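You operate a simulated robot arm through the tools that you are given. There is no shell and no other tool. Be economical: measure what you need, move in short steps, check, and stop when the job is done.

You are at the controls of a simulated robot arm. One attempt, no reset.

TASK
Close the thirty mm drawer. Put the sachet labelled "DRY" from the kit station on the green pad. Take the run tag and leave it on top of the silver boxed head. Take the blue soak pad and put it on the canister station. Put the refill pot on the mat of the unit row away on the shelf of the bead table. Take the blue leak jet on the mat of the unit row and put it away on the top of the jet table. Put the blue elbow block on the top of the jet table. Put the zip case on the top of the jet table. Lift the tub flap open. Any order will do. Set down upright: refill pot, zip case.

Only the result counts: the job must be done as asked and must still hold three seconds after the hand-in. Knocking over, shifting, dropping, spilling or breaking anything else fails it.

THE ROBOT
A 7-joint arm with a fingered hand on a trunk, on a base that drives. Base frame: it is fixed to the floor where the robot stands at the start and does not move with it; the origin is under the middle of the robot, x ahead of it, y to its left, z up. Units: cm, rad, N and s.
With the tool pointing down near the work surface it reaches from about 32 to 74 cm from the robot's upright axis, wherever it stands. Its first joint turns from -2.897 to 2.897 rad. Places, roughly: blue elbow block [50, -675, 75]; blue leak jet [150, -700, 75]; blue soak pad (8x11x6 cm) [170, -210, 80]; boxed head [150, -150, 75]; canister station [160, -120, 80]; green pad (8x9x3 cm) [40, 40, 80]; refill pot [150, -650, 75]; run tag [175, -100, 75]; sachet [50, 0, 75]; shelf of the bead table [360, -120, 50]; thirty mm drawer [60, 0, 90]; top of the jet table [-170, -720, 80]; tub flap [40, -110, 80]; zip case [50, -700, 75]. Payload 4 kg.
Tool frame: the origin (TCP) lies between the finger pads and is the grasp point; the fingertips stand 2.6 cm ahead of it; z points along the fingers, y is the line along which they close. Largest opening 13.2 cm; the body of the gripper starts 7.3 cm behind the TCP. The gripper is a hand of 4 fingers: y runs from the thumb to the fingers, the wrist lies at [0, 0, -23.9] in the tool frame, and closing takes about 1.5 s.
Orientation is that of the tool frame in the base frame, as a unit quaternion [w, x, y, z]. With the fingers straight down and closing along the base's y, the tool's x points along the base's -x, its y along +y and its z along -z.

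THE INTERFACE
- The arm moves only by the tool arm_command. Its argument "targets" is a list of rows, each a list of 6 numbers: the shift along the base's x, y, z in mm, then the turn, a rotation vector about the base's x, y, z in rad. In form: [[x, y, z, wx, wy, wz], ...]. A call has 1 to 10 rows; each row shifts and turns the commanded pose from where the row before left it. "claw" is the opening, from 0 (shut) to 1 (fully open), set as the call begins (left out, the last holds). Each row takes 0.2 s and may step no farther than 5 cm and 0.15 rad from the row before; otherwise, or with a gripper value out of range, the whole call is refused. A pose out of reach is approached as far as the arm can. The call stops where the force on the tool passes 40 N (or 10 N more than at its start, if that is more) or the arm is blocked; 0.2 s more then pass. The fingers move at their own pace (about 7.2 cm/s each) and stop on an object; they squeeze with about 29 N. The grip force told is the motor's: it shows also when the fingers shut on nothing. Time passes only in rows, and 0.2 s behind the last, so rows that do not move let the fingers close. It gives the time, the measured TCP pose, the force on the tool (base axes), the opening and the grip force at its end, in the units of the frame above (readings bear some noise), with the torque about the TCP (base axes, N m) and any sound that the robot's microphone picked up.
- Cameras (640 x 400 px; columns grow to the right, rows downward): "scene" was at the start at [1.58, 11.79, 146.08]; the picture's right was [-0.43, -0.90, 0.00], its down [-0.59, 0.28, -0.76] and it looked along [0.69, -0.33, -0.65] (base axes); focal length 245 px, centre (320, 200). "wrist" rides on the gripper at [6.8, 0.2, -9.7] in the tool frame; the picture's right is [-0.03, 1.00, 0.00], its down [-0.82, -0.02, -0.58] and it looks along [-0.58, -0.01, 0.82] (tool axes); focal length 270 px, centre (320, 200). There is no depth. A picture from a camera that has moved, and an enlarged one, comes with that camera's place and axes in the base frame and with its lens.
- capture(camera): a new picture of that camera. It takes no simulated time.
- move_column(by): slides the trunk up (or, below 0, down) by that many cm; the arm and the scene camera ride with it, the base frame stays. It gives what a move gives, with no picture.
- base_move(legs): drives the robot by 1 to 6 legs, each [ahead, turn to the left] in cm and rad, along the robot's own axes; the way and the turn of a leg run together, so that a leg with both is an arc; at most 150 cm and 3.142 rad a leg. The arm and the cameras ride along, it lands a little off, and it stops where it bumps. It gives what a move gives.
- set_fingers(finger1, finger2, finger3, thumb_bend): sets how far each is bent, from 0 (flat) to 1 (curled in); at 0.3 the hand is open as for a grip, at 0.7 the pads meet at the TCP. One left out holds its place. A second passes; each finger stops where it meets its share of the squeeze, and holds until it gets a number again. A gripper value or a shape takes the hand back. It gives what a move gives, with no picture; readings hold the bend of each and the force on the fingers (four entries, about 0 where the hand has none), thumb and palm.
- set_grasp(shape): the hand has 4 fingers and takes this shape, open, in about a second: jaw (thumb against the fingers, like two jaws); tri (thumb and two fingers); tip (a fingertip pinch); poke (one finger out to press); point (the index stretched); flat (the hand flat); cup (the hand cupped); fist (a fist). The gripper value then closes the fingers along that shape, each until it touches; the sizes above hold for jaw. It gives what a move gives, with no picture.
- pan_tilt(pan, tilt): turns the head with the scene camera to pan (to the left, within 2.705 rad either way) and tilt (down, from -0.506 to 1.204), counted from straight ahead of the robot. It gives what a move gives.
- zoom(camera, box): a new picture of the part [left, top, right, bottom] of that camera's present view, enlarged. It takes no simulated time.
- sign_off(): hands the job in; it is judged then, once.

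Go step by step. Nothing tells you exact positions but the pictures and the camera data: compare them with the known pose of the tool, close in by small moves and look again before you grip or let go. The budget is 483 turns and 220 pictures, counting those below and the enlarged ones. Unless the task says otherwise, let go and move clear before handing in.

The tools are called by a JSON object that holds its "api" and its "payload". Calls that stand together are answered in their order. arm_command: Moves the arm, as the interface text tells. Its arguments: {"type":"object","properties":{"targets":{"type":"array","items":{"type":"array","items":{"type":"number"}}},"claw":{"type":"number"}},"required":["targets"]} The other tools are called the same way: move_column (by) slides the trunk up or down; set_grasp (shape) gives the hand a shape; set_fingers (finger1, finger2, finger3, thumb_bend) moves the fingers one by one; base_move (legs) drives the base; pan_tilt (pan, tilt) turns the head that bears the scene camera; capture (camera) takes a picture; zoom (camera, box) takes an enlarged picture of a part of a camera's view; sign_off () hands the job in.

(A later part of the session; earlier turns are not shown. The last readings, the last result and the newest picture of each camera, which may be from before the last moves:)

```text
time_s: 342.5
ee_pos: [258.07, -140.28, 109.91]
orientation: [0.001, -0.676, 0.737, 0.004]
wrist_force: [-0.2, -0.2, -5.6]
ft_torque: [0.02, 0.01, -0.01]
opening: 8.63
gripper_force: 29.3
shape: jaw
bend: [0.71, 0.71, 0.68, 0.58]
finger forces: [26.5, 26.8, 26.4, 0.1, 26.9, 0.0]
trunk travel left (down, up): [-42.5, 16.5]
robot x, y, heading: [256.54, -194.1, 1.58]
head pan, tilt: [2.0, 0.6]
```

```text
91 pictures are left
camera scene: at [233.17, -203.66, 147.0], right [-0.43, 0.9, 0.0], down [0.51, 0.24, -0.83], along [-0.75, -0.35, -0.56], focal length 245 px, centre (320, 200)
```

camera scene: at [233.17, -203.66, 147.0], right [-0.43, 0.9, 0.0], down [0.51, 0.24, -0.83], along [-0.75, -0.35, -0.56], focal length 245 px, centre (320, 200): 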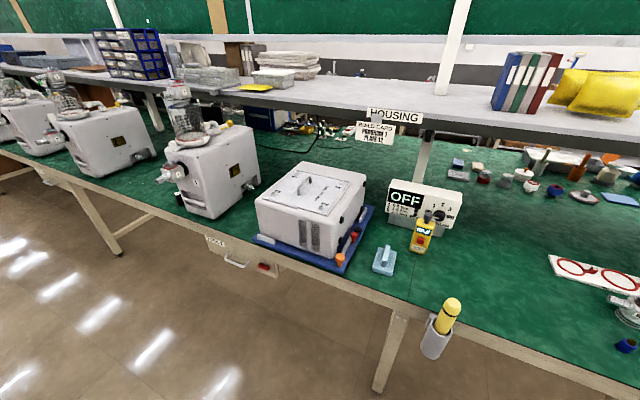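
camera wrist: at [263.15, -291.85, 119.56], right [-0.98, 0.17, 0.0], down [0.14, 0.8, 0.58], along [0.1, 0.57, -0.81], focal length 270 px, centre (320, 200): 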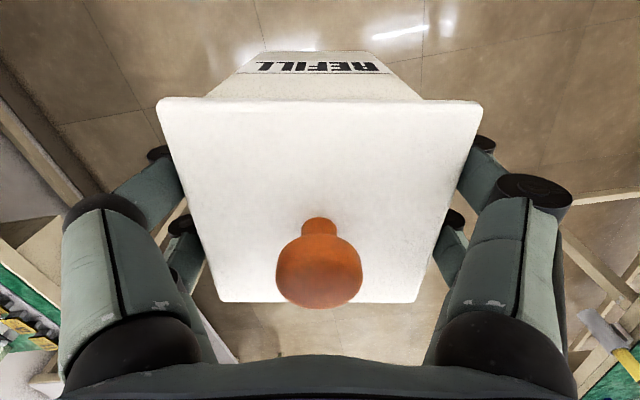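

A free bench edge spot is around [175, -164], between the torch holder and the blue piece. I drive up and turn to face it.

{"api": "base_move", "payload": {"legs": [[30, 0], [0, 1.561], [18, 0]]}}

{"api": "pan_tilt", "payload": {"pan": 0.0, "tilt": 0.75}}

{"api": "capture", "payload": {"camera": "scene"}}

{"api": "capture", "payload": {"camera": "wrist"}}

```text
time_s: 349.5
ee_pos: [184.48, -162.86, 109.95]
orientation: [0.001, 0.999, -0.042, -0.002]
wrist_force: [-0.2, -0.2, -5.4]
ft_torque: [0.02, -0.03, -0.04]
opening: 8.64
gripper_force: 29.0
shape: jaw
bend: [0.71, 0.71, 0.68, 0.58]
finger forces: [26.4, 26.7, 26.4, 0.0, 26.8, 0.0]
trunk travel left (down, up): [-42.5, 16.5]
robot x, y, heading: [238.12, -164.46, -3.135]
head pan, tilt: [2.0, 0.6]
```

```text
time_s: 351.4
ee_pos: [184.64, -162.89, 109.9]
orientation: [0.002, 0.999, -0.041, -0.003]
wrist_force: [0.0, -0.3, -5.6]
ft_torque: [0.02, 0.0, 0.01]
opening: 8.65
gripper_force: 29.2
shape: jaw
bend: [0.71, 0.71, 0.68, 0.58]
finger forces: [26.3, 26.7, 26.3, 0.0, 26.8, 0.0]
trunk travel left (down, up): [-42.5, 16.5]
robot x, y, heading: [238.4, -164.54, -3.133]
head pan, tilt: [0.0, 0.75]
```

```text
90 pictures are left
camera scene: at [235.92, -179.64, 145.7], right [-0.01, 1.0, 0.0], down [0.68, 0.01, -0.73], along [-0.73, -0.01, -0.68], focal length 245 px, centre (320, 200)
```

scene: 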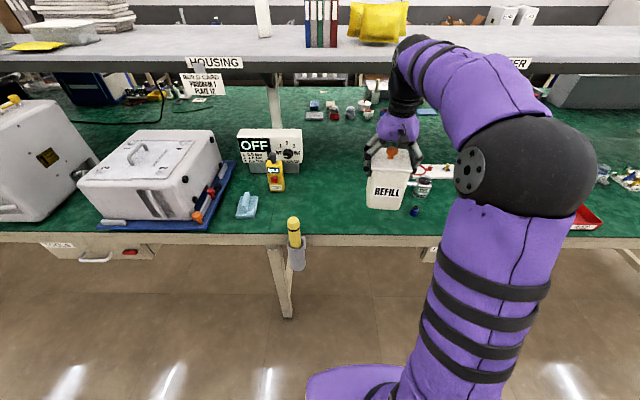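

```text
89 pictures are left
camera wrist: at [191.4, -163.77, 119.56], right [-0.11, -0.99, 0.0], down [-0.81, 0.09, 0.58], along [-0.58, 0.06, -0.81], focal length 270 px, centre (320, 200)
```

wrist: 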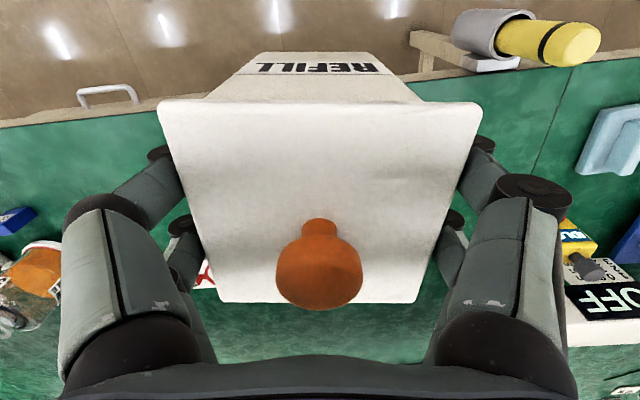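

The edge is at x≈183. I set the pot down at about [175, -166].

{"api": "arm_command", "payload": {"targets": [[-45, -10, 0, 0, 0, 0], [-49, -10, 0, 0, 0, 0], [0, -10, -45, 0, 0, 0], [0, 0, -45, 0, 0, 0], [0, 0, -45, 0, 0, 0], [0, 0, -35, 0, 0, 0], [0, 0, -20, 0, 0, 0], [0, 0, 0, 0, 0, 0]]}}

{"api": "zoom", "payload": {"camera": "scene", "box": [280, 120, 460, 250]}}

```text
time_s: 353.2
ee_pos: [175.01, -165.95, 90.88]
orientation: [0.001, 0.999, -0.042, -0.002]
wrist_force: [-2.0, 0.0, -5.1]
ft_torque: [-0.03, 0.0, 0.03]
opening: 8.66
gripper_force: 28.5
shape: jaw
bend: [0.71, 0.71, 0.68, 0.58]
finger forces: [26.5, 26.8, 26.4, 0.0, 26.9, 0.1]
trunk travel left (down, up): [-42.5, 16.5]
robot x, y, heading: [238.26, -164.39, -3.133]
head pan, tilt: [0.0, 0.75]
```

```text
3.08 times, centred on (370, 185) of scene
camera zoom: at [235.9, -179.64, 145.7], right [-0.01, 1.0, 0.0], down [0.68, 0.01, -0.73], along [-0.73, -0.01, -0.68], focal length 755 px, centre (166, 246)
```

zoom: 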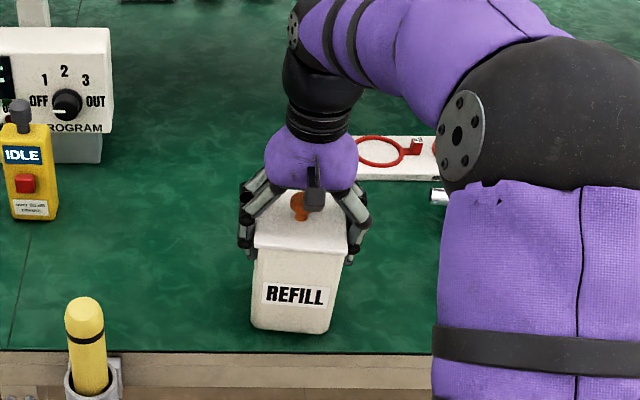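

{"api": "arm_command", "payload": {"targets": [[0, 0, -4, 0, 0, 0], [0, 0, -4, 0, 0, 0], [0, 0, -3, 0, 0, 0], [0, 0, 0, 0, 0, 0]]}}

```text
time_s: 354.2
ee_pos: [175.13, -165.89, 89.91]
orientation: [0.001, 0.999, -0.041, -0.003]
wrist_force: [-0.7, 0.0, -1.1]
ft_torque: [0.02, -0.01, 0.01]
opening: 8.67
gripper_force: 29.1
shape: jaw
bend: [0.71, 0.71, 0.68, 0.58]
finger forces: [26.5, 26.8, 26.2, 0.0, 26.8, 0.1]
trunk travel left (down, up): [-42.5, 16.5]
robot x, y, heading: [238.21, -164.37, -3.135]
head pan, tilt: [0.0, 0.75]
```

The bench now carries the pot. I release and rise straight up.

{"api": "arm_command", "payload": {"targets": [[0, 0, -1, 0, 0, 0], [0, 0, 0, 0, 0, 0], [0, 0, 0, 0, 0, 0], [0, 0, 0, 0, 0, 0], [0, 0, 0, 0, 0, 0], [0, 0, 40, 0, 0, 0], [0, 0, 45, 0, 0, 0], [0, 0, 45, 0, 0, 0], [30, 0, 30, 0, 0, 0], [0, 0, 0, 0, 0, 0]], "claw": 1}}

{"api": "zoom", "payload": {"camera": "scene", "box": [320, 160, 400, 240]}}

```text
time_s: 356.4
ee_pos: [178.01, -166.04, 105.77]
orientation: [0.002, 0.999, -0.042, -0.003]
wrist_force: [-0.2, 0.1, 0.1]
ft_torque: [-0.04, 0.02, -0.01]
opening: 13.19
gripper_force: 0.1
shape: jaw
bend: [0.3, 0.3, 0.3, 0.3]
finger forces: [0.1, 0.1, 0.0, 0.1, 0.1, 0.1]
trunk travel left (down, up): [-42.5, 16.5]
robot x, y, heading: [238.35, -164.93, -3.127]
head pan, tilt: [0.0, 0.75]
heard: snap
```

```text
5.00 times, centred on (360, 200) of scene
camera zoom: at [236.0, -179.63, 145.7], right [-0.01, 1.0, 0.0], down [0.68, 0.01, -0.73], along [-0.73, -0.01, -0.68], focal length 1226 px, centre (120, 200)
```

zoom: 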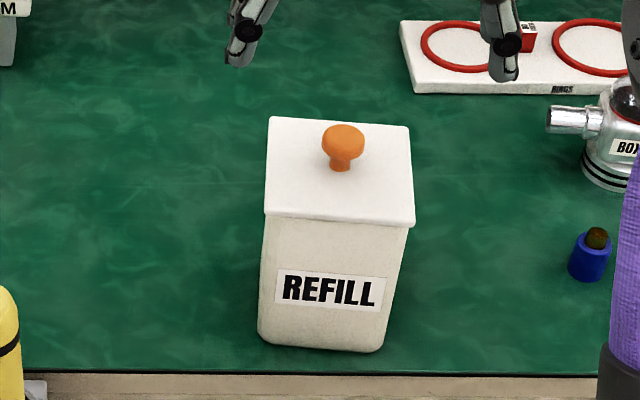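

The pot stands whole with its lid on. Now I back the base 15 cm and tilt the hand 60° toward the bench for a grip from the side.

{"api": "base_move", "payload": {"legs": [[-15, 0]]}}

{"api": "arm_command", "payload": {"targets": [[0, 0, 0, 0.0124, 0.1492, 0], [0, 0, 0, 0.0124, 0.1492, 0], [0, 0, 0, 0.0124, 0.1492, 0], [0, 0, 0, 0.0124, 0.1492, 0], [0, 0, 0, 0.0124, 0.1492, 0], [0, 0, 0, 0.0124, 0.1492, 0], [0, 0, 0, 0.0124, 0.1492, 0], [0, 0, 0, 0, 0, 0]]}}

{"api": "capture", "payload": {"camera": "wrist"}}

{"api": "capture", "payload": {"camera": "scene"}}

```text
time_s: 357.8
ee_pos: [193.03, -165.71, 105.86]
orientation: [0.001, 0.999, -0.042, -0.003]
wrist_force: [-0.5, 0.0, -0.3]
ft_torque: [0.03, -0.03, 0.0]
opening: 13.21
gripper_force: 0.1
shape: jaw
bend: [0.3, 0.3, 0.3, 0.3]
finger forces: [0.1, 0.0, 0.0, 0.1, 0.0, 0.1]
trunk travel left (down, up): [-42.5, 16.5]
robot x, y, heading: [253.7, -164.28, -3.135]
head pan, tilt: [0.0, 0.75]
```

```text
time_s: 359.6
ee_pos: [193.1, -165.16, 105.68]
orientation: [-0.029, 0.882, -0.042, -0.469]
wrist_force: [0.2, 0.8, -0.2]
ft_torque: [-0.03, -0.01, 0.0]
opening: 13.19
gripper_force: 0.1
shape: jaw
bend: [0.3, 0.3, 0.3, 0.3]
finger forces: [0.0, 0.0, 0.0, 0.0, 0.0, 0.0]
out of reach, approached as far as the arm can: row 7
trunk travel left (down, up): [-42.5, 16.5]
robot x, y, heading: [252.9, -164.4, -3.133]
head pan, tilt: [0.0, 0.75]
```

```text
86 pictures are left
camera wrist: at [204.87, -166.75, 105.47], right [-0.12, -0.99, 0.01], down [0.02, 0.01, 1.0], along [-0.99, 0.12, 0.02], focal length 270 px, centre (320, 200)
```

wrist: 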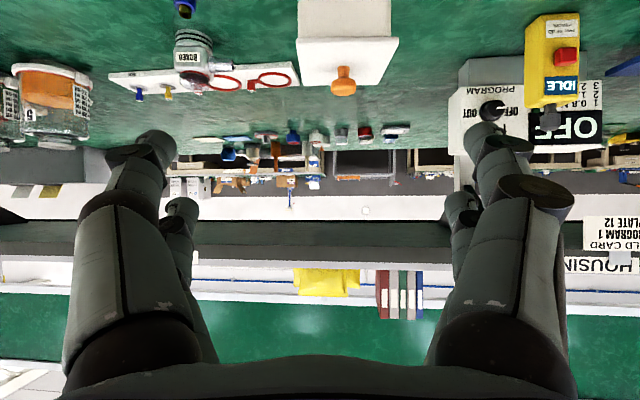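

```text
85 pictures are left
camera scene: at [251.08, -179.49, 145.71], right [-0.01, 1.0, 0.0], down [0.68, 0.01, -0.73], along [-0.73, -0.01, -0.68], focal length 245 px, centre (320, 200)
```

scene: 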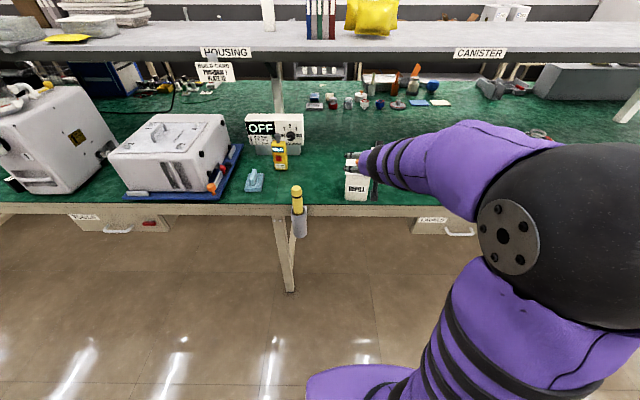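

Tilt reached about 56°. I move the open hand to the stand-off in front of the pot and look.

{"api": "arm_command", "payload": {"targets": [[-10, -5, -40, 0, 0, 0], [-20, -8, -40, 0, 0, 0], [-25, -5, -45, 0, 0, 0], [0, 0, 0, 0, 0, 0]]}}

{"api": "capture", "payload": {"camera": "wrist"}}

{"api": "zoom", "payload": {"camera": "scene", "box": [280, 120, 460, 250]}}

```text
refused: row 3 steps farther than a row can; nothing moved
```

```text
84 pictures are left
camera wrist: at [204.87, -166.75, 105.47], right [-0.12, -0.99, 0.01], down [0.02, 0.01, 1.0], along [-0.99, 0.12, 0.02], focal length 270 px, centre (320, 200)
```

wrist: 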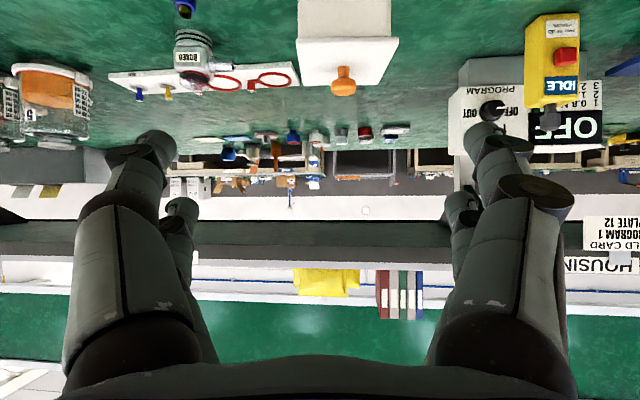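

```text
3.08 times, centred on (370, 185) of scene
camera zoom: at [251.08, -179.49, 145.71], right [-0.01, 1.0, 0.0], down [0.68, 0.01, -0.73], along [-0.73, -0.01, -0.68], focal length 755 px, centre (166, 246)
```

zoom: 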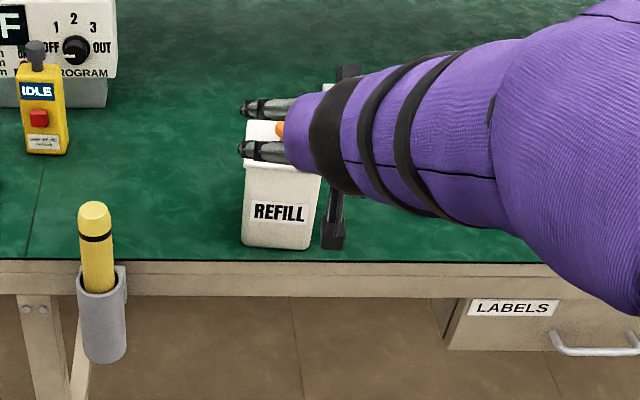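

{"api": "arm_command", "payload": {"targets": [[-10, -5, -40, 0, 0, 0], [-20, -7, -40, 0, 0, 0], [-24, -6, -40, 0, 0, 0], [0, 0, -8, 0, 0, 0], [0, 0, 0, 0, 0, 0]]}}

```text
time_s: 360.8
ee_pos: [187.78, -166.97, 93.04]
orientation: [-0.029, 0.882, -0.042, -0.469]
wrist_force: [0.4, -0.2, -0.2]
ft_torque: [0.01, 0.01, 0.01]
opening: 13.21
gripper_force: 0.0
shape: jaw
bend: [0.3, 0.3, 0.3, 0.3]
finger forces: [0.0, 0.0, 0.0, 0.0, 0.0, 0.0]
trunk travel left (down, up): [-42.5, 16.5]
robot x, y, heading: [253.29, -164.38, -3.127]
head pan, tilt: [0.0, 0.75]
```

{"api": "capture", "payload": {"camera": "wrist"}}

{"api": "zoom", "payload": {"camera": "scene", "box": [280, 120, 460, 250]}}

```text
82 pictures are left
camera wrist: at [199.52, -168.46, 92.74], right [-0.12, -0.99, 0.01], down [0.02, 0.01, 1.0], along [-0.99, 0.12, 0.02], focal length 270 px, centre (320, 200)
```

wrist: 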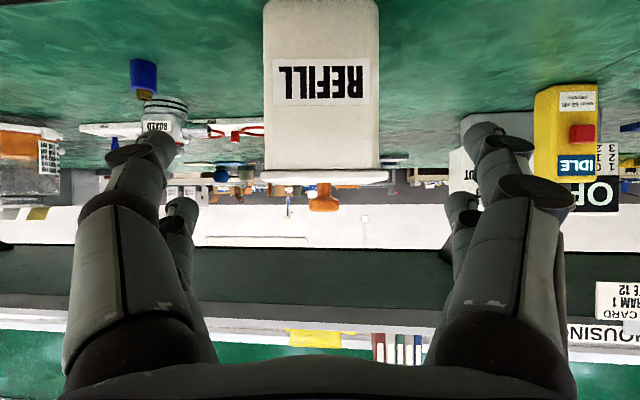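

```text
3.08 times, centred on (370, 185) of scene
camera zoom: at [251.08, -179.49, 145.7], right [-0.01, 1.0, 0.0], down [0.68, 0.01, -0.73], along [-0.73, -0.01, -0.68], focal length 755 px, centre (166, 246)
```

zoom: 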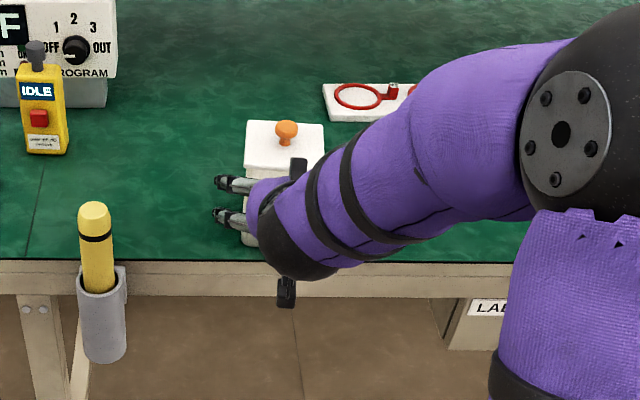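

Pot and hand are aligned. I go in low along the finger direction to TCP ≈[177, -166, 83].

{"api": "arm_command", "payload": {"targets": [[0, 0, -30, 0, 0, 0], [-36, 3, -23, 0, 0, 0], [-36, 3, -23, 0, 0, 0], [-30, 3, -20, 0, 0, 0], [-6, 0, -4, 0, 0, 0], [0, 0, 0, 0, 0, 0]]}}

{"api": "capture", "payload": {"camera": "wrist"}}

```text
time_s: 362.2
ee_pos: [176.93, -165.97, 83.11]
orientation: [-0.03, 0.882, -0.042, -0.469]
wrist_force: [1.4, 1.1, 1.6]
ft_torque: [0.0, 0.04, -0.05]
opening: 13.17
gripper_force: 0.0
shape: jaw
bend: [0.3, 0.3, 0.3, 0.3]
finger forces: [0.0, 0.0, 2.4, 0.0, 0.0, 0.0]
trunk travel left (down, up): [-42.5, 16.5]
robot x, y, heading: [253.46, -164.42, -3.137]
head pan, tilt: [0.0, 0.75]
```

```text
80 pictures are left
camera wrist: at [188.68, -167.58, 82.71], right [-0.12, -0.99, 0.01], down [0.02, 0.01, 1.0], along [-0.99, 0.12, 0.02], focal length 270 px, centre (320, 200)
```

wrist: 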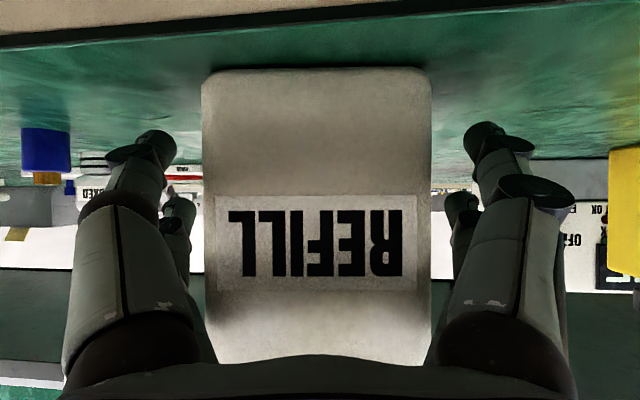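

The lower fingers may be grazing the bench, so I raise 6 mm, then close gently.

{"api": "arm_command", "payload": {"targets": [[0, 0, 6, 0, 0, 0], [0, 0, 0, 0, 0, 0]]}}

{"api": "arm_command", "payload": {"targets": [[0, 0, 0, 0, 0, 0], [0, 0, 0, 0, 0, 0], [0, 0, 0, 0, 0, 0], [0, 0, 0, 0, 0, 0], [0, 0, 0, 0, 0, 0]], "claw": 0}}

```text
time_s: 362.8
ee_pos: [176.9, -165.92, 83.5]
orientation: [-0.029, 0.882, -0.042, -0.469]
wrist_force: [0.8, 0.6, -1.0]
ft_torque: [-0.09, 0.09, -0.02]
opening: 13.17
gripper_force: 0.0
shape: jaw
bend: [0.3, 0.3, 0.3, 0.3]
finger forces: [0.0, 0.1, 1.6, 0.0, 0.0, 0.1]
trunk travel left (down, up): [-42.5, 16.5]
robot x, y, heading: [253.35, -164.39, -3.133]
head pan, tilt: [0.0, 0.75]
```

```text
time_s: 364.0
ee_pos: [176.87, -166.15, 83.65]
orientation: [-0.029, 0.882, -0.042, -0.469]
wrist_force: [1.1, 0.5, 2.4]
ft_torque: [-0.23, 0.35, -0.01]
opening: 8.7
gripper_force: 29.0
shape: jaw
bend: [0.7, 0.7, 0.57, 0.71]
finger forces: [27.5, 27.8, 31.4, 0.1, 28.0, 0.1]
trunk travel left (down, up): [-42.5, 16.5]
robot x, y, heading: [253.4, -164.51, -3.13]
head pan, tilt: [0.0, 0.75]
```

A firm grip with no snap. I lift 2 cm and check.

{"api": "arm_command", "payload": {"targets": [[0, 0, 10, 0, 0, 0], [0, 0, 15, 0, 0, 0], [0, 0, 0, 0, 0, 0]]}}

{"api": "capture", "payload": {"camera": "wrist"}}

```text
time_s: 364.8
ee_pos: [176.9, -166.14, 85.92]
orientation: [-0.029, 0.882, -0.042, -0.468]
wrist_force: [0.1, 0.3, -5.2]
ft_torque: [-0.01, -0.1, 0.0]
opening: 8.7
gripper_force: 28.7
shape: jaw
bend: [0.7, 0.7, 0.57, 0.71]
finger forces: [27.3, 28.0, 27.9, 0.1, 28.5, 0.1]
trunk travel left (down, up): [-42.5, 16.5]
robot x, y, heading: [253.23, -164.4, -3.133]
head pan, tilt: [0.0, 0.75]
```

```text
79 pictures are left
camera wrist: at [188.63, -167.61, 85.65], right [-0.12, -0.99, 0.01], down [0.02, 0.01, 1.0], along [-0.99, 0.12, 0.02], focal length 270 px, centre (320, 200)
```

wrist: 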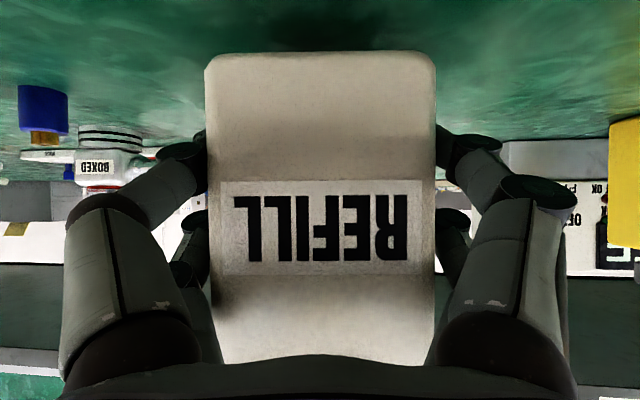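

The pot hangs upright. I raise it and draw the arm in.

{"api": "arm_command", "payload": {"targets": [[0, 0, 40, 0, 0, 0], [20, 0, 40, 0, 0, 0], [40, 0, 25, 0, 0, 0], [45, 0, 10, 0, 0, 0], [45, 0, 0, 0, 0, 0], [0, 0, 0, 0, 0, 0]]}}

```text
time_s: 366.2
ee_pos: [191.74, -166.28, 97.61]
orientation: [-0.03, 0.882, -0.043, -0.469]
wrist_force: [-1.1, 0.1, -5.7]
ft_torque: [-0.02, -0.1, -0.01]
opening: 8.68
gripper_force: 29.5
shape: jaw
bend: [0.7, 0.7, 0.57, 0.71]
finger forces: [27.3, 28.0, 27.4, 0.1, 28.8, 0.0]
trunk travel left (down, up): [-42.5, 16.5]
robot x, y, heading: [253.04, -164.26, -3.132]
head pan, tilt: [0.0, 0.75]
```

{"api": "base_move", "payload": {"legs": [[0, -1.58], [46, 0], [0, -1.571]]}}

{"api": "pan_tilt", "payload": {"pan": 0.25, "tilt": 0.6}}

{"api": "capture", "payload": {"camera": "scene"}}

```text
time_s: 376.7
ee_pos: [315.44, -116.29, 97.52]
orientation: [0.468, 0.047, 0.882, -0.032]
wrist_force: [0.0, 0.1, -6.1]
ft_torque: [0.02, 0.14, 0.01]
opening: 8.72
gripper_force: 29.2
shape: jaw
bend: [0.7, 0.7, 0.57, 0.71]
finger forces: [27.0, 27.4, 24.3, 0.0, 30.4, 0.0]
trunk travel left (down, up): [-42.5, 16.5]
robot x, y, heading: [253.92, -117.55, -0.004]
head pan, tilt: [0.0, 0.75]
```

```text
time_s: 377.4
ee_pos: [315.26, -116.34, 97.58]
orientation: [0.468, 0.048, 0.882, -0.033]
wrist_force: [0.0, -0.6, -5.8]
ft_torque: [0.01, 0.12, -0.01]
opening: 8.7
gripper_force: 28.7
shape: jaw
bend: [0.7, 0.7, 0.57, 0.71]
finger forces: [27.1, 27.5, 24.2, 0.0, 30.4, 0.1]
trunk travel left (down, up): [-42.5, 16.5]
robot x, y, heading: [254.0, -117.51, -0.007]
head pan, tilt: [0.25, 0.6]
```

```text
78 pictures are left
camera scene: at [256.42, -100.0, 146.99], right [0.24, -0.97, 0.0], down [-0.55, -0.14, -0.82], along [0.8, 0.2, -0.57], focal length 245 px, centre (320, 200)
```

scene: 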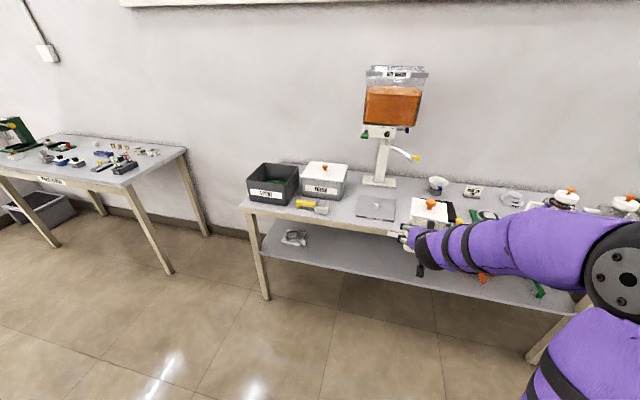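

The shelf is at z≈48 and free around y=-116. I lower the trunk, then the arm a little, to bring the pot to shelf height in front of the table.

{"api": "move_column", "payload": {"by": -30}}

{"api": "arm_command", "payload": {"targets": [[0, 0, -40, 0, 0, 0], [0, 0, -40, 0, 0, 0], [0, 0, -20, 0, 0, 0], [0, 0, 0, 0, 0, 0]]}}

{"api": "capture", "payload": {"camera": "wrist"}}

{"api": "capture", "payload": {"camera": "scene"}}

```text
time_s: 380.4
ee_pos: [315.38, -116.44, 67.47]
orientation: [0.468, 0.047, 0.882, -0.032]
wrist_force: [0.3, -0.3, -5.6]
ft_torque: [0.02, 0.11, 0.0]
opening: 8.72
gripper_force: 29.3
shape: jaw
bend: [0.7, 0.7, 0.57, 0.71]
finger forces: [27.0, 27.4, 24.2, 0.1, 30.3, 0.0]
trunk travel left (down, up): [-12.5, 46.5]
robot x, y, heading: [253.96, -117.6, -0.004]
head pan, tilt: [0.25, 0.6]
```

```text
time_s: 381.4
ee_pos: [315.37, -116.4, 57.58]
orientation: [0.468, 0.048, 0.882, -0.033]
wrist_force: [0.1, 0.2, -5.6]
ft_torque: [0.04, 0.11, 0.01]
opening: 8.73
gripper_force: 29.0
shape: jaw
bend: [0.7, 0.7, 0.57, 0.71]
finger forces: [27.1, 27.5, 24.4, 0.1, 30.5, 0.0]
trunk travel left (down, up): [-12.5, 46.5]
robot x, y, heading: [253.73, -117.5, -0.002]
head pan, tilt: [0.25, 0.6]
```

```text
77 pictures are left
camera wrist: at [303.66, -114.95, 57.35], right [0.13, 0.99, 0.01], down [-0.02, -0.01, 1.0], along [0.99, -0.13, 0.02], focal length 270 px, centre (320, 200)
```

wrist: 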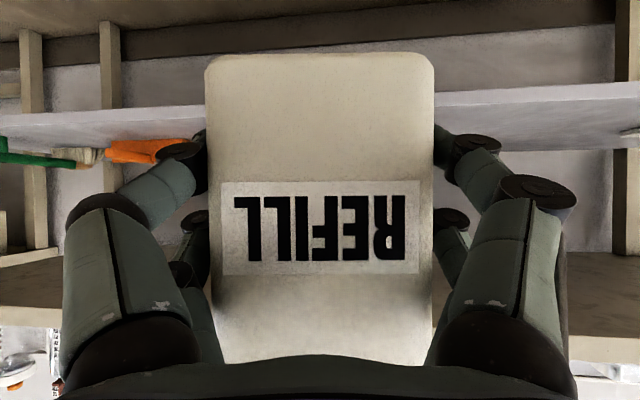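

```text
76 pictures are left
camera scene: at [256.4, -99.99, 116.99], right [0.24, -0.97, 0.0], down [-0.55, -0.14, -0.82], along [0.8, 0.2, -0.57], focal length 245 px, centre (320, 200)
```

scene: 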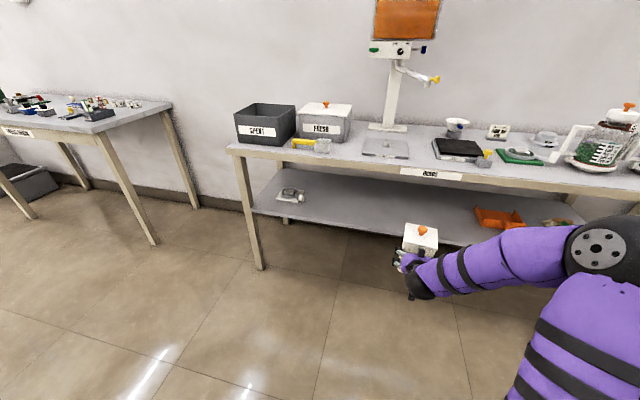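

Shelf top is about z 46.6 and the apron's underside 75.4; the pot fits between. I drop 2 cm more, drive 16 cm ahead, then look.

{"api": "arm_command", "payload": {"targets": [[0, 0, -20, 0, 0, 0], [0, 0, 0, 0, 0, 0]]}}

{"api": "base_move", "payload": {"legs": [[16, 0]]}}

{"api": "capture", "payload": {"camera": "scene"}}

```text
time_s: 382.0
ee_pos: [315.43, -116.44, 55.52]
orientation: [0.468, 0.047, 0.882, -0.032]
wrist_force: [0.3, -0.2, -5.4]
ft_torque: [0.05, 0.15, -0.04]
opening: 8.72
gripper_force: 29.0
shape: jaw
bend: [0.7, 0.7, 0.57, 0.71]
finger forces: [27.0, 27.4, 24.2, 0.0, 30.5, 0.0]
trunk travel left (down, up): [-12.5, 46.5]
robot x, y, heading: [254.01, -117.86, -0.002]
head pan, tilt: [0.25, 0.6]
```

```text
time_s: 383.4
ee_pos: [331.48, -116.36, 55.49]
orientation: [0.469, 0.048, 0.881, -0.032]
wrist_force: [-0.2, 0.2, -5.3]
ft_torque: [0.03, 0.12, 0.01]
opening: 8.74
gripper_force: 29.0
shape: jaw
bend: [0.7, 0.7, 0.57, 0.71]
finger forces: [27.1, 27.4, 24.3, 0.0, 30.5, 0.1]
trunk travel left (down, up): [-12.5, 46.5]
robot x, y, heading: [269.95, -117.55, -0.008]
head pan, tilt: [0.25, 0.6]
```

```text
75 pictures are left
camera scene: at [272.49, -100.06, 116.99], right [0.24, -0.97, 0.0], down [-0.55, -0.14, -0.82], along [0.8, 0.2, -0.57], focal length 245 px, centre (320, 200)
```

scene: 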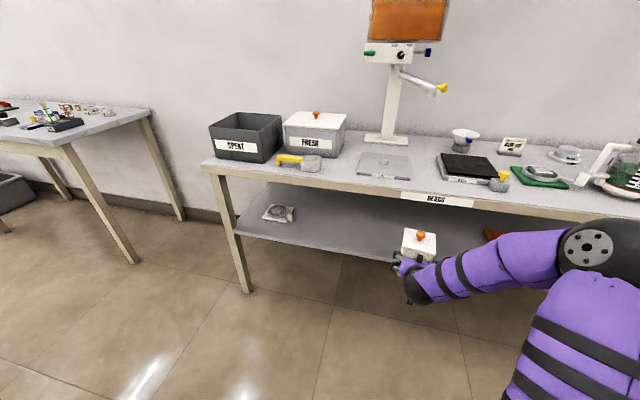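

All lined up. I move the pot forward under the table in small steps.

{"api": "arm_command", "payload": {"targets": [[30, 0, 0, 0, 0, 0], [30, 0, 0, 0, 0, 0], [30, 0, 0, 0, 0, 0], [30, 0, 0, 0, 0, 0], [20, 0, 0, 0, 0, 0], [0, 0, 0, 0, 0, 0]]}}

{"api": "capture", "payload": {"camera": "wrist"}}

{"api": "zoom", "payload": {"camera": "scene", "box": [340, 160, 500, 320]}}

```text
time_s: 384.9
ee_pos: [345.37, -116.54, 55.52]
orientation: [0.468, 0.048, 0.882, -0.033]
wrist_force: [-0.7, 0.7, -5.7]
ft_torque: [0.03, 0.15, -0.01]
opening: 8.7
gripper_force: 29.3
shape: jaw
bend: [0.7, 0.7, 0.57, 0.71]
finger forces: [27.2, 27.5, 24.1, 0.0, 30.7, 0.1]
trunk travel left (down, up): [-12.5, 46.5]
robot x, y, heading: [269.73, -117.59, -0.001]
head pan, tilt: [0.25, 0.6]
```

```text
74 pictures are left
camera wrist: at [333.72, -115.1, 55.29], right [0.13, 0.99, 0.01], down [-0.02, -0.01, 1.0], along [0.99, -0.13, 0.02], focal length 270 px, centre (320, 200)
```

wrist: 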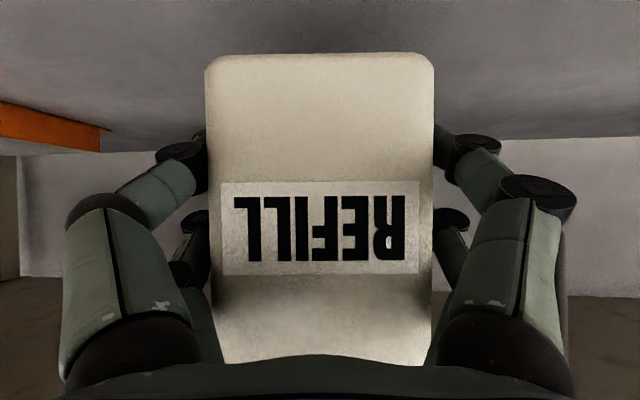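

```text
2.50 times, centred on (420, 240) of scene
camera zoom: at [272.5, -100.06, 116.99], right [0.24, -0.97, 0.0], down [-0.55, -0.14, -0.82], along [0.8, 0.2, -0.57], focal length 613 px, centre (70, 100)
```

zoom: 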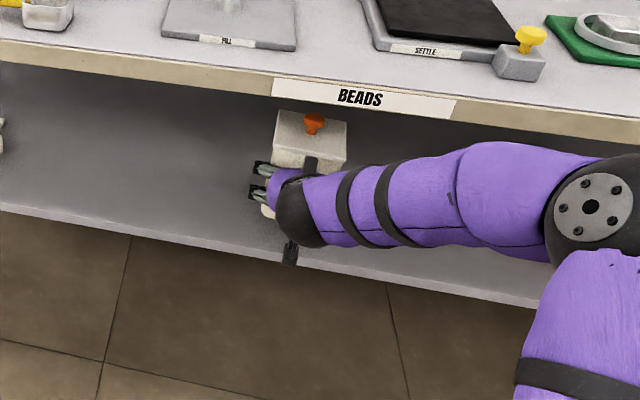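

The pot is over the shelf. I lower it until the shelf carries it.

{"api": "arm_command", "payload": {"targets": [[0, 0, -8, 0, 0, 0], [0, 0, -4, 0, 0, 0], [0, 0, -4, 0, 0, 0], [0, 0, 0, 0, 0, 0]]}}

```text
time_s: 385.9
ee_pos: [345.39, -116.52, 53.97]
orientation: [0.468, 0.048, 0.882, -0.033]
wrist_force: [-1.1, 0.2, -5.6]
ft_torque: [0.02, 0.14, -0.04]
opening: 8.71
gripper_force: 29.2
shape: jaw
bend: [0.7, 0.7, 0.57, 0.71]
finger forces: [27.2, 27.4, 24.2, 0.0, 30.5, 0.0]
trunk travel left (down, up): [-12.5, 46.5]
robot x, y, heading: [269.88, -117.58, -0.002]
head pan, tilt: [0.25, 0.6]
```

{"api": "arm_command", "payload": {"targets": [[0, 0, -4, 0, 0, 0], [0, 0, -3, 0, 0, 0], [0, 0, -3, 0, 0, 0], [0, 0, 0, 0, 0, 0]]}}

```text
time_s: 386.9
ee_pos: [345.45, -116.45, 52.91]
orientation: [0.468, 0.048, 0.882, -0.033]
wrist_force: [-0.3, 0.1, -5.7]
ft_torque: [0.04, 0.14, -0.01]
opening: 8.7
gripper_force: 29.0
shape: jaw
bend: [0.7, 0.7, 0.57, 0.71]
finger forces: [27.2, 27.4, 24.2, 0.0, 30.7, 0.0]
trunk travel left (down, up): [-12.5, 46.5]
robot x, y, heading: [270.11, -117.66, -0.004]
head pan, tilt: [0.25, 0.6]
```

{"api": "arm_command", "payload": {"targets": [[0, 0, -3, 0, 0, 0], [0, 0, -3, 0, 0, 0], [0, 0, -3, 0, 0, 0], [0, 0, 0, 0, 0, 0]]}}

```text
time_s: 387.9
ee_pos: [345.47, -116.49, 51.96]
orientation: [0.467, 0.048, 0.882, -0.032]
wrist_force: [0.6, 0.2, -5.9]
ft_torque: [0.03, 0.12, 0.01]
opening: 8.71
gripper_force: 28.9
shape: jaw
bend: [0.7, 0.7, 0.57, 0.71]
finger forces: [27.1, 27.4, 24.2, 0.0, 30.7, 0.0]
trunk travel left (down, up): [-12.5, 46.5]
robot x, y, heading: [269.96, -117.59, -0.01]
head pan, tilt: [0.25, 0.6]
```

{"api": "arm_command", "payload": {"targets": [[0, 0, -2, 0, 0, 0], [0, 0, -2, 0, 0, 0], [0, 0, -2, 0, 0, 0], [0, 0, 0, 0, 0, 0]]}}

{"api": "capture", "payload": {"camera": "wrist"}}

```text
time_s: 388.9
ee_pos: [345.48, -116.54, 51.57]
orientation: [0.47, 0.048, 0.881, -0.033]
wrist_force: [-4.5, 1.5, 6.0]
ft_torque: [0.34, -0.56, 0.12]
opening: 8.71
gripper_force: 28.9
shape: jaw
bend: [0.7, 0.7, 0.57, 0.71]
finger forces: [27.7, 28.0, 27.9, 0.0, 30.2, 0.0]
trunk travel left (down, up): [-12.5, 46.5]
robot x, y, heading: [269.38, -117.75, -0.007]
head pan, tilt: [0.25, 0.6]
```

```text
72 pictures are left
camera wrist: at [333.75, -115.12, 51.29], right [0.13, 0.99, 0.01], down [-0.03, -0.01, 1.0], along [0.99, -0.13, 0.03], focal length 270 px, centre (320, 200)
```

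wrist: 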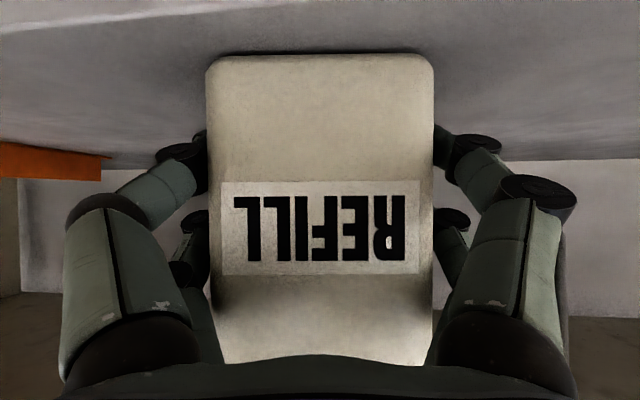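

The shelf carries it now. I ease off a millimetre, open, and draw straight back out.

{"api": "arm_command", "payload": {"targets": [[0, 0, 2, 0, 0, 0], [0, 0, 0, 0, 0, 0], [0, 0, 0, 0, 0, 0], [0, 0, 0, 0, 0, 0], [0, 0, 0, 0, 0, 0], [0, 0, 0, 0, 0, 0]], "claw": 1}}

{"api": "arm_command", "payload": {"targets": [[-20, 2, 3, 0, 0, 0], [-30, 3, 5, 0, 0, 0], [-40, 4, 0, 0, 0, 0], [-40, 4, 0, 0, 0, 0], [0, 0, 0, 0, 0, 0]]}}

{"api": "base_move", "payload": {"legs": [[-20, 0]]}}

{"api": "zoom", "payload": {"camera": "scene", "box": [320, 120, 520, 270]}}

```text
time_s: 390.2
ee_pos: [345.48, -116.57, 51.54]
orientation: [0.469, 0.048, 0.881, -0.032]
wrist_force: [-0.4, -0.6, 0.2]
ft_torque: [0.02, -0.02, -0.01]
opening: 13.2
gripper_force: 0.0
shape: jaw
bend: [0.3, 0.3, 0.3, 0.3]
finger forces: [0.0, 0.0, 0.0, 0.0, 0.1, 0.1]
trunk travel left (down, up): [-12.5, 46.5]
robot x, y, heading: [270.12, -117.97, -0.002]
head pan, tilt: [0.25, 0.6]
```

```text
time_s: 391.4
ee_pos: [332.46, -115.29, 52.42]
orientation: [0.468, 0.048, 0.882, -0.032]
wrist_force: [0.6, 0.7, -1.0]
ft_torque: [-0.01, -0.03, 0.01]
opening: 13.18
gripper_force: 0.0
shape: jaw
bend: [0.3, 0.3, 0.3, 0.3]
finger forces: [0.0, 0.1, 0.0, 0.0, 0.1, 0.0]
trunk travel left (down, up): [-12.5, 46.5]
robot x, y, heading: [269.92, -117.36, -0.002]
head pan, tilt: [0.25, 0.6]
```

```text
time_s: 393.0
ee_pos: [312.41, -115.06, 52.34]
orientation: [0.468, 0.048, 0.882, -0.033]
wrist_force: [-0.2, 0.1, -0.7]
ft_torque: [0.01, -0.02, -0.03]
opening: 13.21
gripper_force: 0.0
shape: jaw
bend: [0.3, 0.3, 0.3, 0.3]
finger forces: [0.0, 0.0, 0.0, 0.1, 0.1, 0.1]
trunk travel left (down, up): [-12.5, 46.5]
robot x, y, heading: [250.06, -117.46, -0.006]
head pan, tilt: [0.25, 0.6]
```

```text
2.67 times, centred on (420, 195) of scene
camera zoom: at [252.48, -99.97, 116.99], right [0.24, -0.97, 0.0], down [-0.55, -0.14, -0.82], along [0.8, 0.2, -0.57], focal length 654 px, centre (53, 213)
```

zoom: 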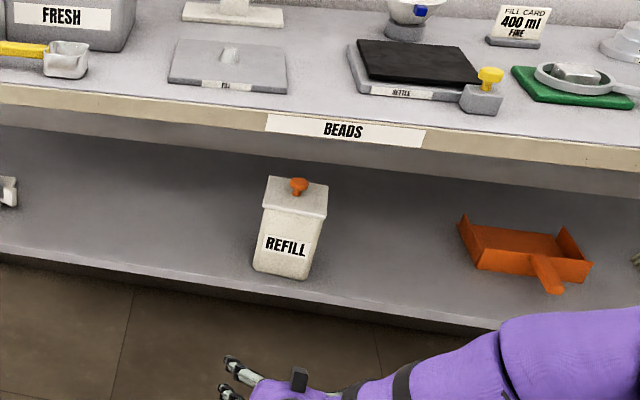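

The refill pot stands upright on the shelf. I raise the trunk and bring the hand back to pointing down.

{"api": "move_column", "payload": {"by": 30}}

{"api": "arm_command", "payload": {"targets": [[-40, 0, 30, 0, 0, 0], [-20, 0, 40, 0.0124, 0.1492, 0], [0, 0, 40, 0.0124, 0.1492, 0], [0, 0, 40, 0.0124, 0.1492, 0], [0, 0, 40, 0.0124, 0.1492, 0], [0, 0, 40, 0.0124, 0.1492, 0], [0, 0, 10, 0.0124, 0.1492, 0], [0, 0, 0, 0.006, 0.074, 0], [0, 0, 0, 0, 0, 0]], "claw": 0.5}}

```text
time_s: 396.0
ee_pos: [312.39, -115.12, 82.53]
orientation: [0.468, 0.049, 0.882, -0.033]
wrist_force: [0.1, -0.4, -0.3]
ft_torque: [-0.02, -0.01, -0.01]
opening: 13.2
gripper_force: 0.0
shape: jaw
bend: [0.3, 0.3, 0.3, 0.3]
finger forces: [0.0, 0.0, 0.0, 0.1, 0.1, 0.1]
trunk travel left (down, up): [-42.5, 16.5]
robot x, y, heading: [250.31, -117.63, -0.007]
head pan, tilt: [0.25, 0.6]
```

```text
time_s: 398.0
ee_pos: [306.29, -115.17, 106.5]
orientation: [0.001, 0.046, 0.999, -0.018]
wrist_force: [0.1, 0.3, 0.3]
ft_torque: [0.04, -0.01, -0.01]
opening: 6.63
gripper_force: 0.0
shape: jaw
bend: [0.73, 0.73, 0.73, 0.7]
finger forces: [0.0, 0.0, 0.0, 0.0, 0.1, 0.0]
trunk travel left (down, up): [-42.5, 16.5]
robot x, y, heading: [250.06, -117.41, -0.009]
head pan, tilt: [0.25, 0.6]
```

Upright again. I correct the small tilt and turn round to the bench to look at the canister station.

{"api": "arm_command", "payload": {"targets": [[0, 0, 40, 0.036, 0, 0.09], [0, 0, 0, 0, 0, 0]]}}

{"api": "base_move", "payload": {"legs": [[0, 3.13], [12, 0]]}}

{"api": "pan_tilt", "payload": {"pan": 0.0, "tilt": 0.75}}

{"api": "capture", "payload": {"camera": "scene"}}

{"api": "capture", "payload": {"camera": "wrist"}}

```text
time_s: 398.6
ee_pos: [306.33, -115.15, 110.26]
orientation: [0.001, 0.0, 1.0, 0.0]
wrist_force: [-0.4, 0.0, 0.0]
ft_torque: [-0.03, 0.0, 0.0]
opening: 6.6
gripper_force: 0.1
shape: jaw
bend: [0.73, 0.73, 0.73, 0.7]
finger forces: [0.0, 0.0, 0.0, 0.0, 0.1, 0.0]
trunk travel left (down, up): [-42.5, 16.5]
robot x, y, heading: [250.12, -117.57, -0.005]
head pan, tilt: [0.25, 0.6]
```

```text
time_s: 407.3
ee_pos: [182.22, -123.76, 110.24]
orientation: [0.002, 1.0, 0.027, -0.002]
wrist_force: [0.4, 0.1, -0.1]
ft_torque: [0.06, -0.04, 0.01]
opening: 6.63
gripper_force: 0.1
shape: jaw
bend: [0.73, 0.73, 0.73, 0.7]
finger forces: [0.0, 0.1, 0.0, 0.0, 0.0, 0.1]
trunk travel left (down, up): [-42.5, 16.5]
robot x, y, heading: [238.18, -118.33, -3.103]
head pan, tilt: [0.25, 0.6]
```

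```text
time_s: 408.1
ee_pos: [182.21, -123.75, 110.3]
orientation: [0.001, 1.0, 0.027, -0.002]
wrist_force: [-0.2, -0.1, 0.5]
ft_torque: [0.03, 0.02, 0.0]
opening: 6.62
gripper_force: 0.1
shape: jaw
bend: [0.73, 0.73, 0.73, 0.7]
finger forces: [0.0, 0.0, 0.0, 0.1, 0.0, 0.1]
trunk travel left (down, up): [-42.5, 16.5]
robot x, y, heading: [238.31, -118.23, -3.101]
head pan, tilt: [0.0, 0.75]
```

```text
70 pictures are left
camera scene: at [236.68, -133.43, 145.71], right [-0.04, 1.0, 0.0], down [0.68, 0.03, -0.73], along [-0.73, -0.03, -0.68], focal length 245 px, centre (320, 200)
```

scene: 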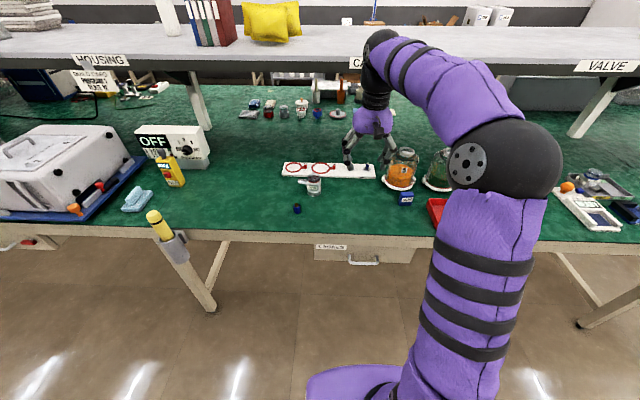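

```text
69 pictures are left
camera wrist: at [189.12, -123.58, 119.94], right [0.03, -1.0, 0.0], down [-0.81, -0.02, 0.58], along [-0.58, -0.02, -0.81], focal length 270 px, centre (320, 200)
```

wrist: 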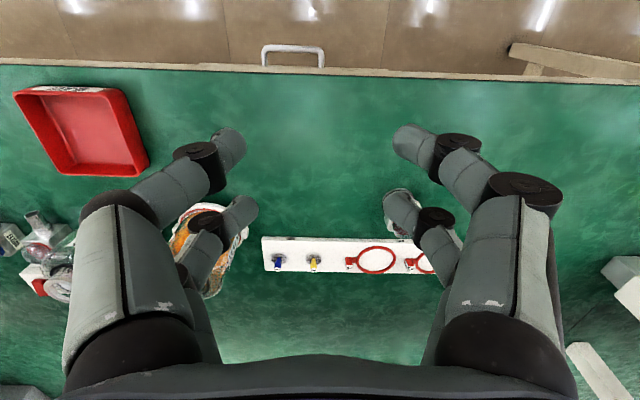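

I zoom on the canister station to find the run tag and the boxed head.

{"api": "zoom", "payload": {"camera": "scene", "box": [270, 130, 450, 240]}}

```text
3.56 times, centred on (360, 185) of scene
camera zoom: at [236.68, -133.43, 145.71], right [-0.04, 1.0, 0.0], down [0.68, 0.03, -0.73], along [-0.73, -0.03, -0.68], focal length 872 px, centre (178, 253)
```

zoom: 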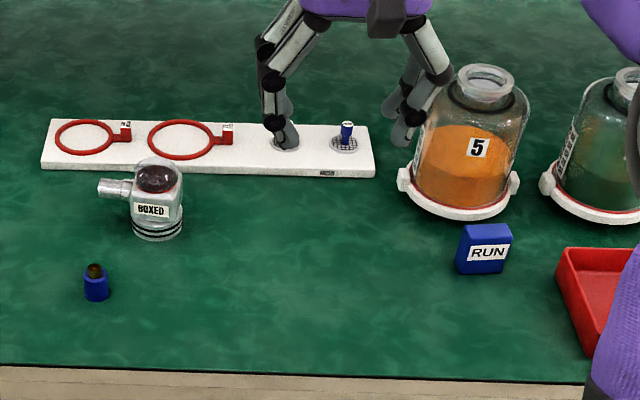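

The run tag is the blue "RUN" block near [165, -102] and the boxed head with a dome top is near [161.5, -139]. I move 14 cm closer and put the wrist camera near the head for a close look.

{"api": "base_move", "payload": {"legs": [[14, -0.03]]}}

{"api": "arm_command", "payload": {"targets": [[20, -40, 0, 0, 0, -0.05], [0, -45, 0, 0, 0, 0], [0, -30, 0, 0, 0, 0], [0, 0, -40, 0, 0, 0], [0, 0, 0, 0, 0, 0]], "claw": 0.7}}

{"api": "capture", "payload": {"camera": "wrist"}}

```text
time_s: 409.4
ee_pos: [168.27, -122.44, 110.36]
orientation: [0.001, 1.0, 0.013, -0.001]
wrist_force: [0.6, 0.4, 0.1]
ft_torque: [-0.01, 0.0, 0.01]
opening: 6.61
gripper_force: 0.0
shape: jaw
bend: [0.73, 0.73, 0.73, 0.7]
finger forces: [0.0, 0.0, 0.0, 0.1, 0.0, 0.1]
trunk travel left (down, up): [-42.5, 16.5]
robot x, y, heading: [224.71, -118.8, -3.127]
head pan, tilt: [0.0, 0.75]
```

```text
time_s: 410.6
ee_pos: [170.21, -133.9, 106.09]
orientation: [0.0, 1.0, -0.013, -0.002]
wrist_force: [0.0, -0.1, -0.6]
ft_torque: [0.0, -0.02, 0.02]
opening: 9.24
gripper_force: 0.1
shape: jaw
bend: [0.68, 0.68, 0.68, 0.58]
finger forces: [0.1, 0.1, 0.0, 0.1, 0.1, 0.0]
trunk travel left (down, up): [-42.5, 16.5]
robot x, y, heading: [224.99, -118.45, -3.124]
head pan, tilt: [0.0, 0.75]
```

```text
67 pictures are left
camera wrist: at [177.04, -134.42, 115.74], right [-0.05, -1.0, 0.0], down [-0.81, 0.04, 0.58], along [-0.58, 0.03, -0.81], focal length 270 px, centre (320, 200)
```

wrist: 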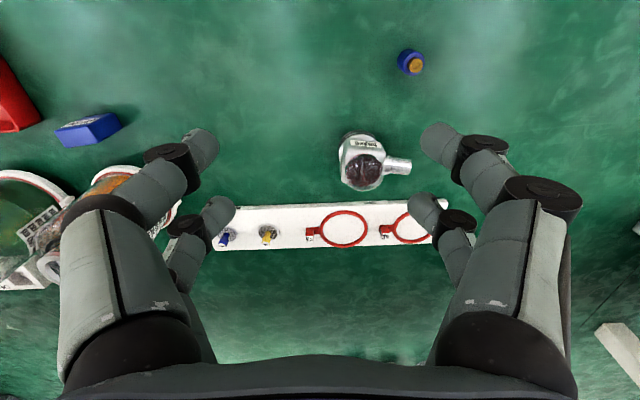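

{"api": "zoom", "payload": {"camera": "wrist", "box": [320, 110, 440, 210]}}

{"api": "zoom", "payload": {"camera": "wrist", "box": [30, 80, 150, 180]}}

```text
4.00 times, centred on (380, 160) of wrist
camera zoom: at [177.04, -134.42, 115.74], right [-0.05, -1.0, 0.0], down [-0.81, 0.04, 0.58], along [-0.58, 0.03, -0.81], focal length 1081 px, centre (80, 360)
```

zoom: 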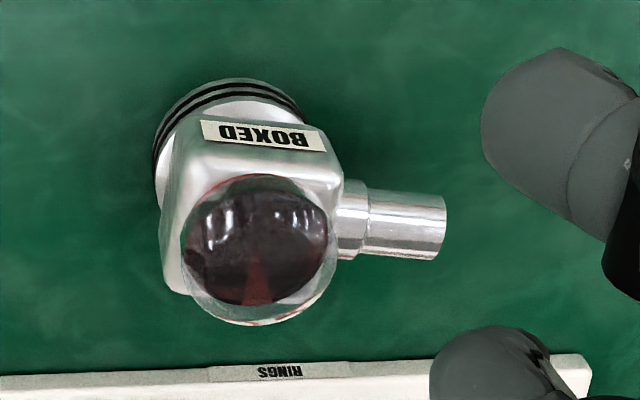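

```text
4.00 times, centred on (90, 130) of wrist
camera zoom: at [177.04, -134.42, 115.74], right [-0.05, -1.0, 0.0], down [-0.81, 0.04, 0.58], along [-0.58, 0.03, -0.81], focal length 1081 px, centre (1240, 480)
```

zoom: 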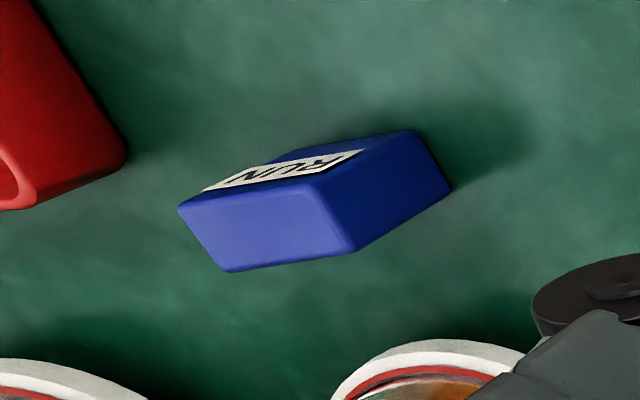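

The run tag stands on edge: x 164–166.3, y -105.1…-100.4, 5.2 tall, 2.3 thick. The head's dome top is at ≈[159.1, -139.3, 87.3], so the tag should lie flat on it. First I pinch the tag with the far finger pair (TCP x≈167.2).

{"api": "arm_command", "payload": {"targets": [[-10, 45, 0, 0, 0, 0.026], [-20, 45, 0, 0, 0, 0], [0, 49, 0, 0, 0, 0], [0, 49, 0, 0, 0, 0], [0, 49, 0, 0, 0, 0], [0, 49, 0, 0, 0, 0], [0, 26, -40, 0, 0, 0], [0, 0, -45, 0, 0, 0], [0, 0, -25, 0, 0, 0], [0, 0, 0, 0, 0, 0]], "claw": 0.7}}

{"api": "capture", "payload": {"camera": "wrist"}}

```text
time_s: 412.8
ee_pos: [167.35, -102.54, 95.2]
orientation: [0.001, 1.0, 0.002, -0.001]
wrist_force: [-0.3, -0.3, 0.0]
ft_torque: [-0.03, -0.02, -0.01]
opening: 9.19
gripper_force: 0.0
shape: jaw
bend: [0.68, 0.68, 0.68, 0.58]
finger forces: [0.0, 0.0, 0.0, 0.1, 0.0, 0.0]
trunk travel left (down, up): [-42.5, 16.5]
robot x, y, heading: [224.87, -118.88, -3.128]
head pan, tilt: [0.0, 0.75]
```

```text
64 pictures are left
camera wrist: at [174.17, -102.8, 104.83], right [-0.02, -1.0, 0.0], down [-0.81, 0.02, 0.58], along [-0.58, 0.01, -0.81], focal length 270 px, centre (320, 200)
```

wrist: 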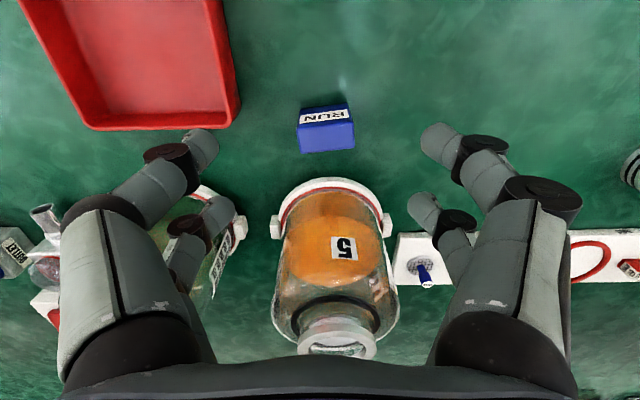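

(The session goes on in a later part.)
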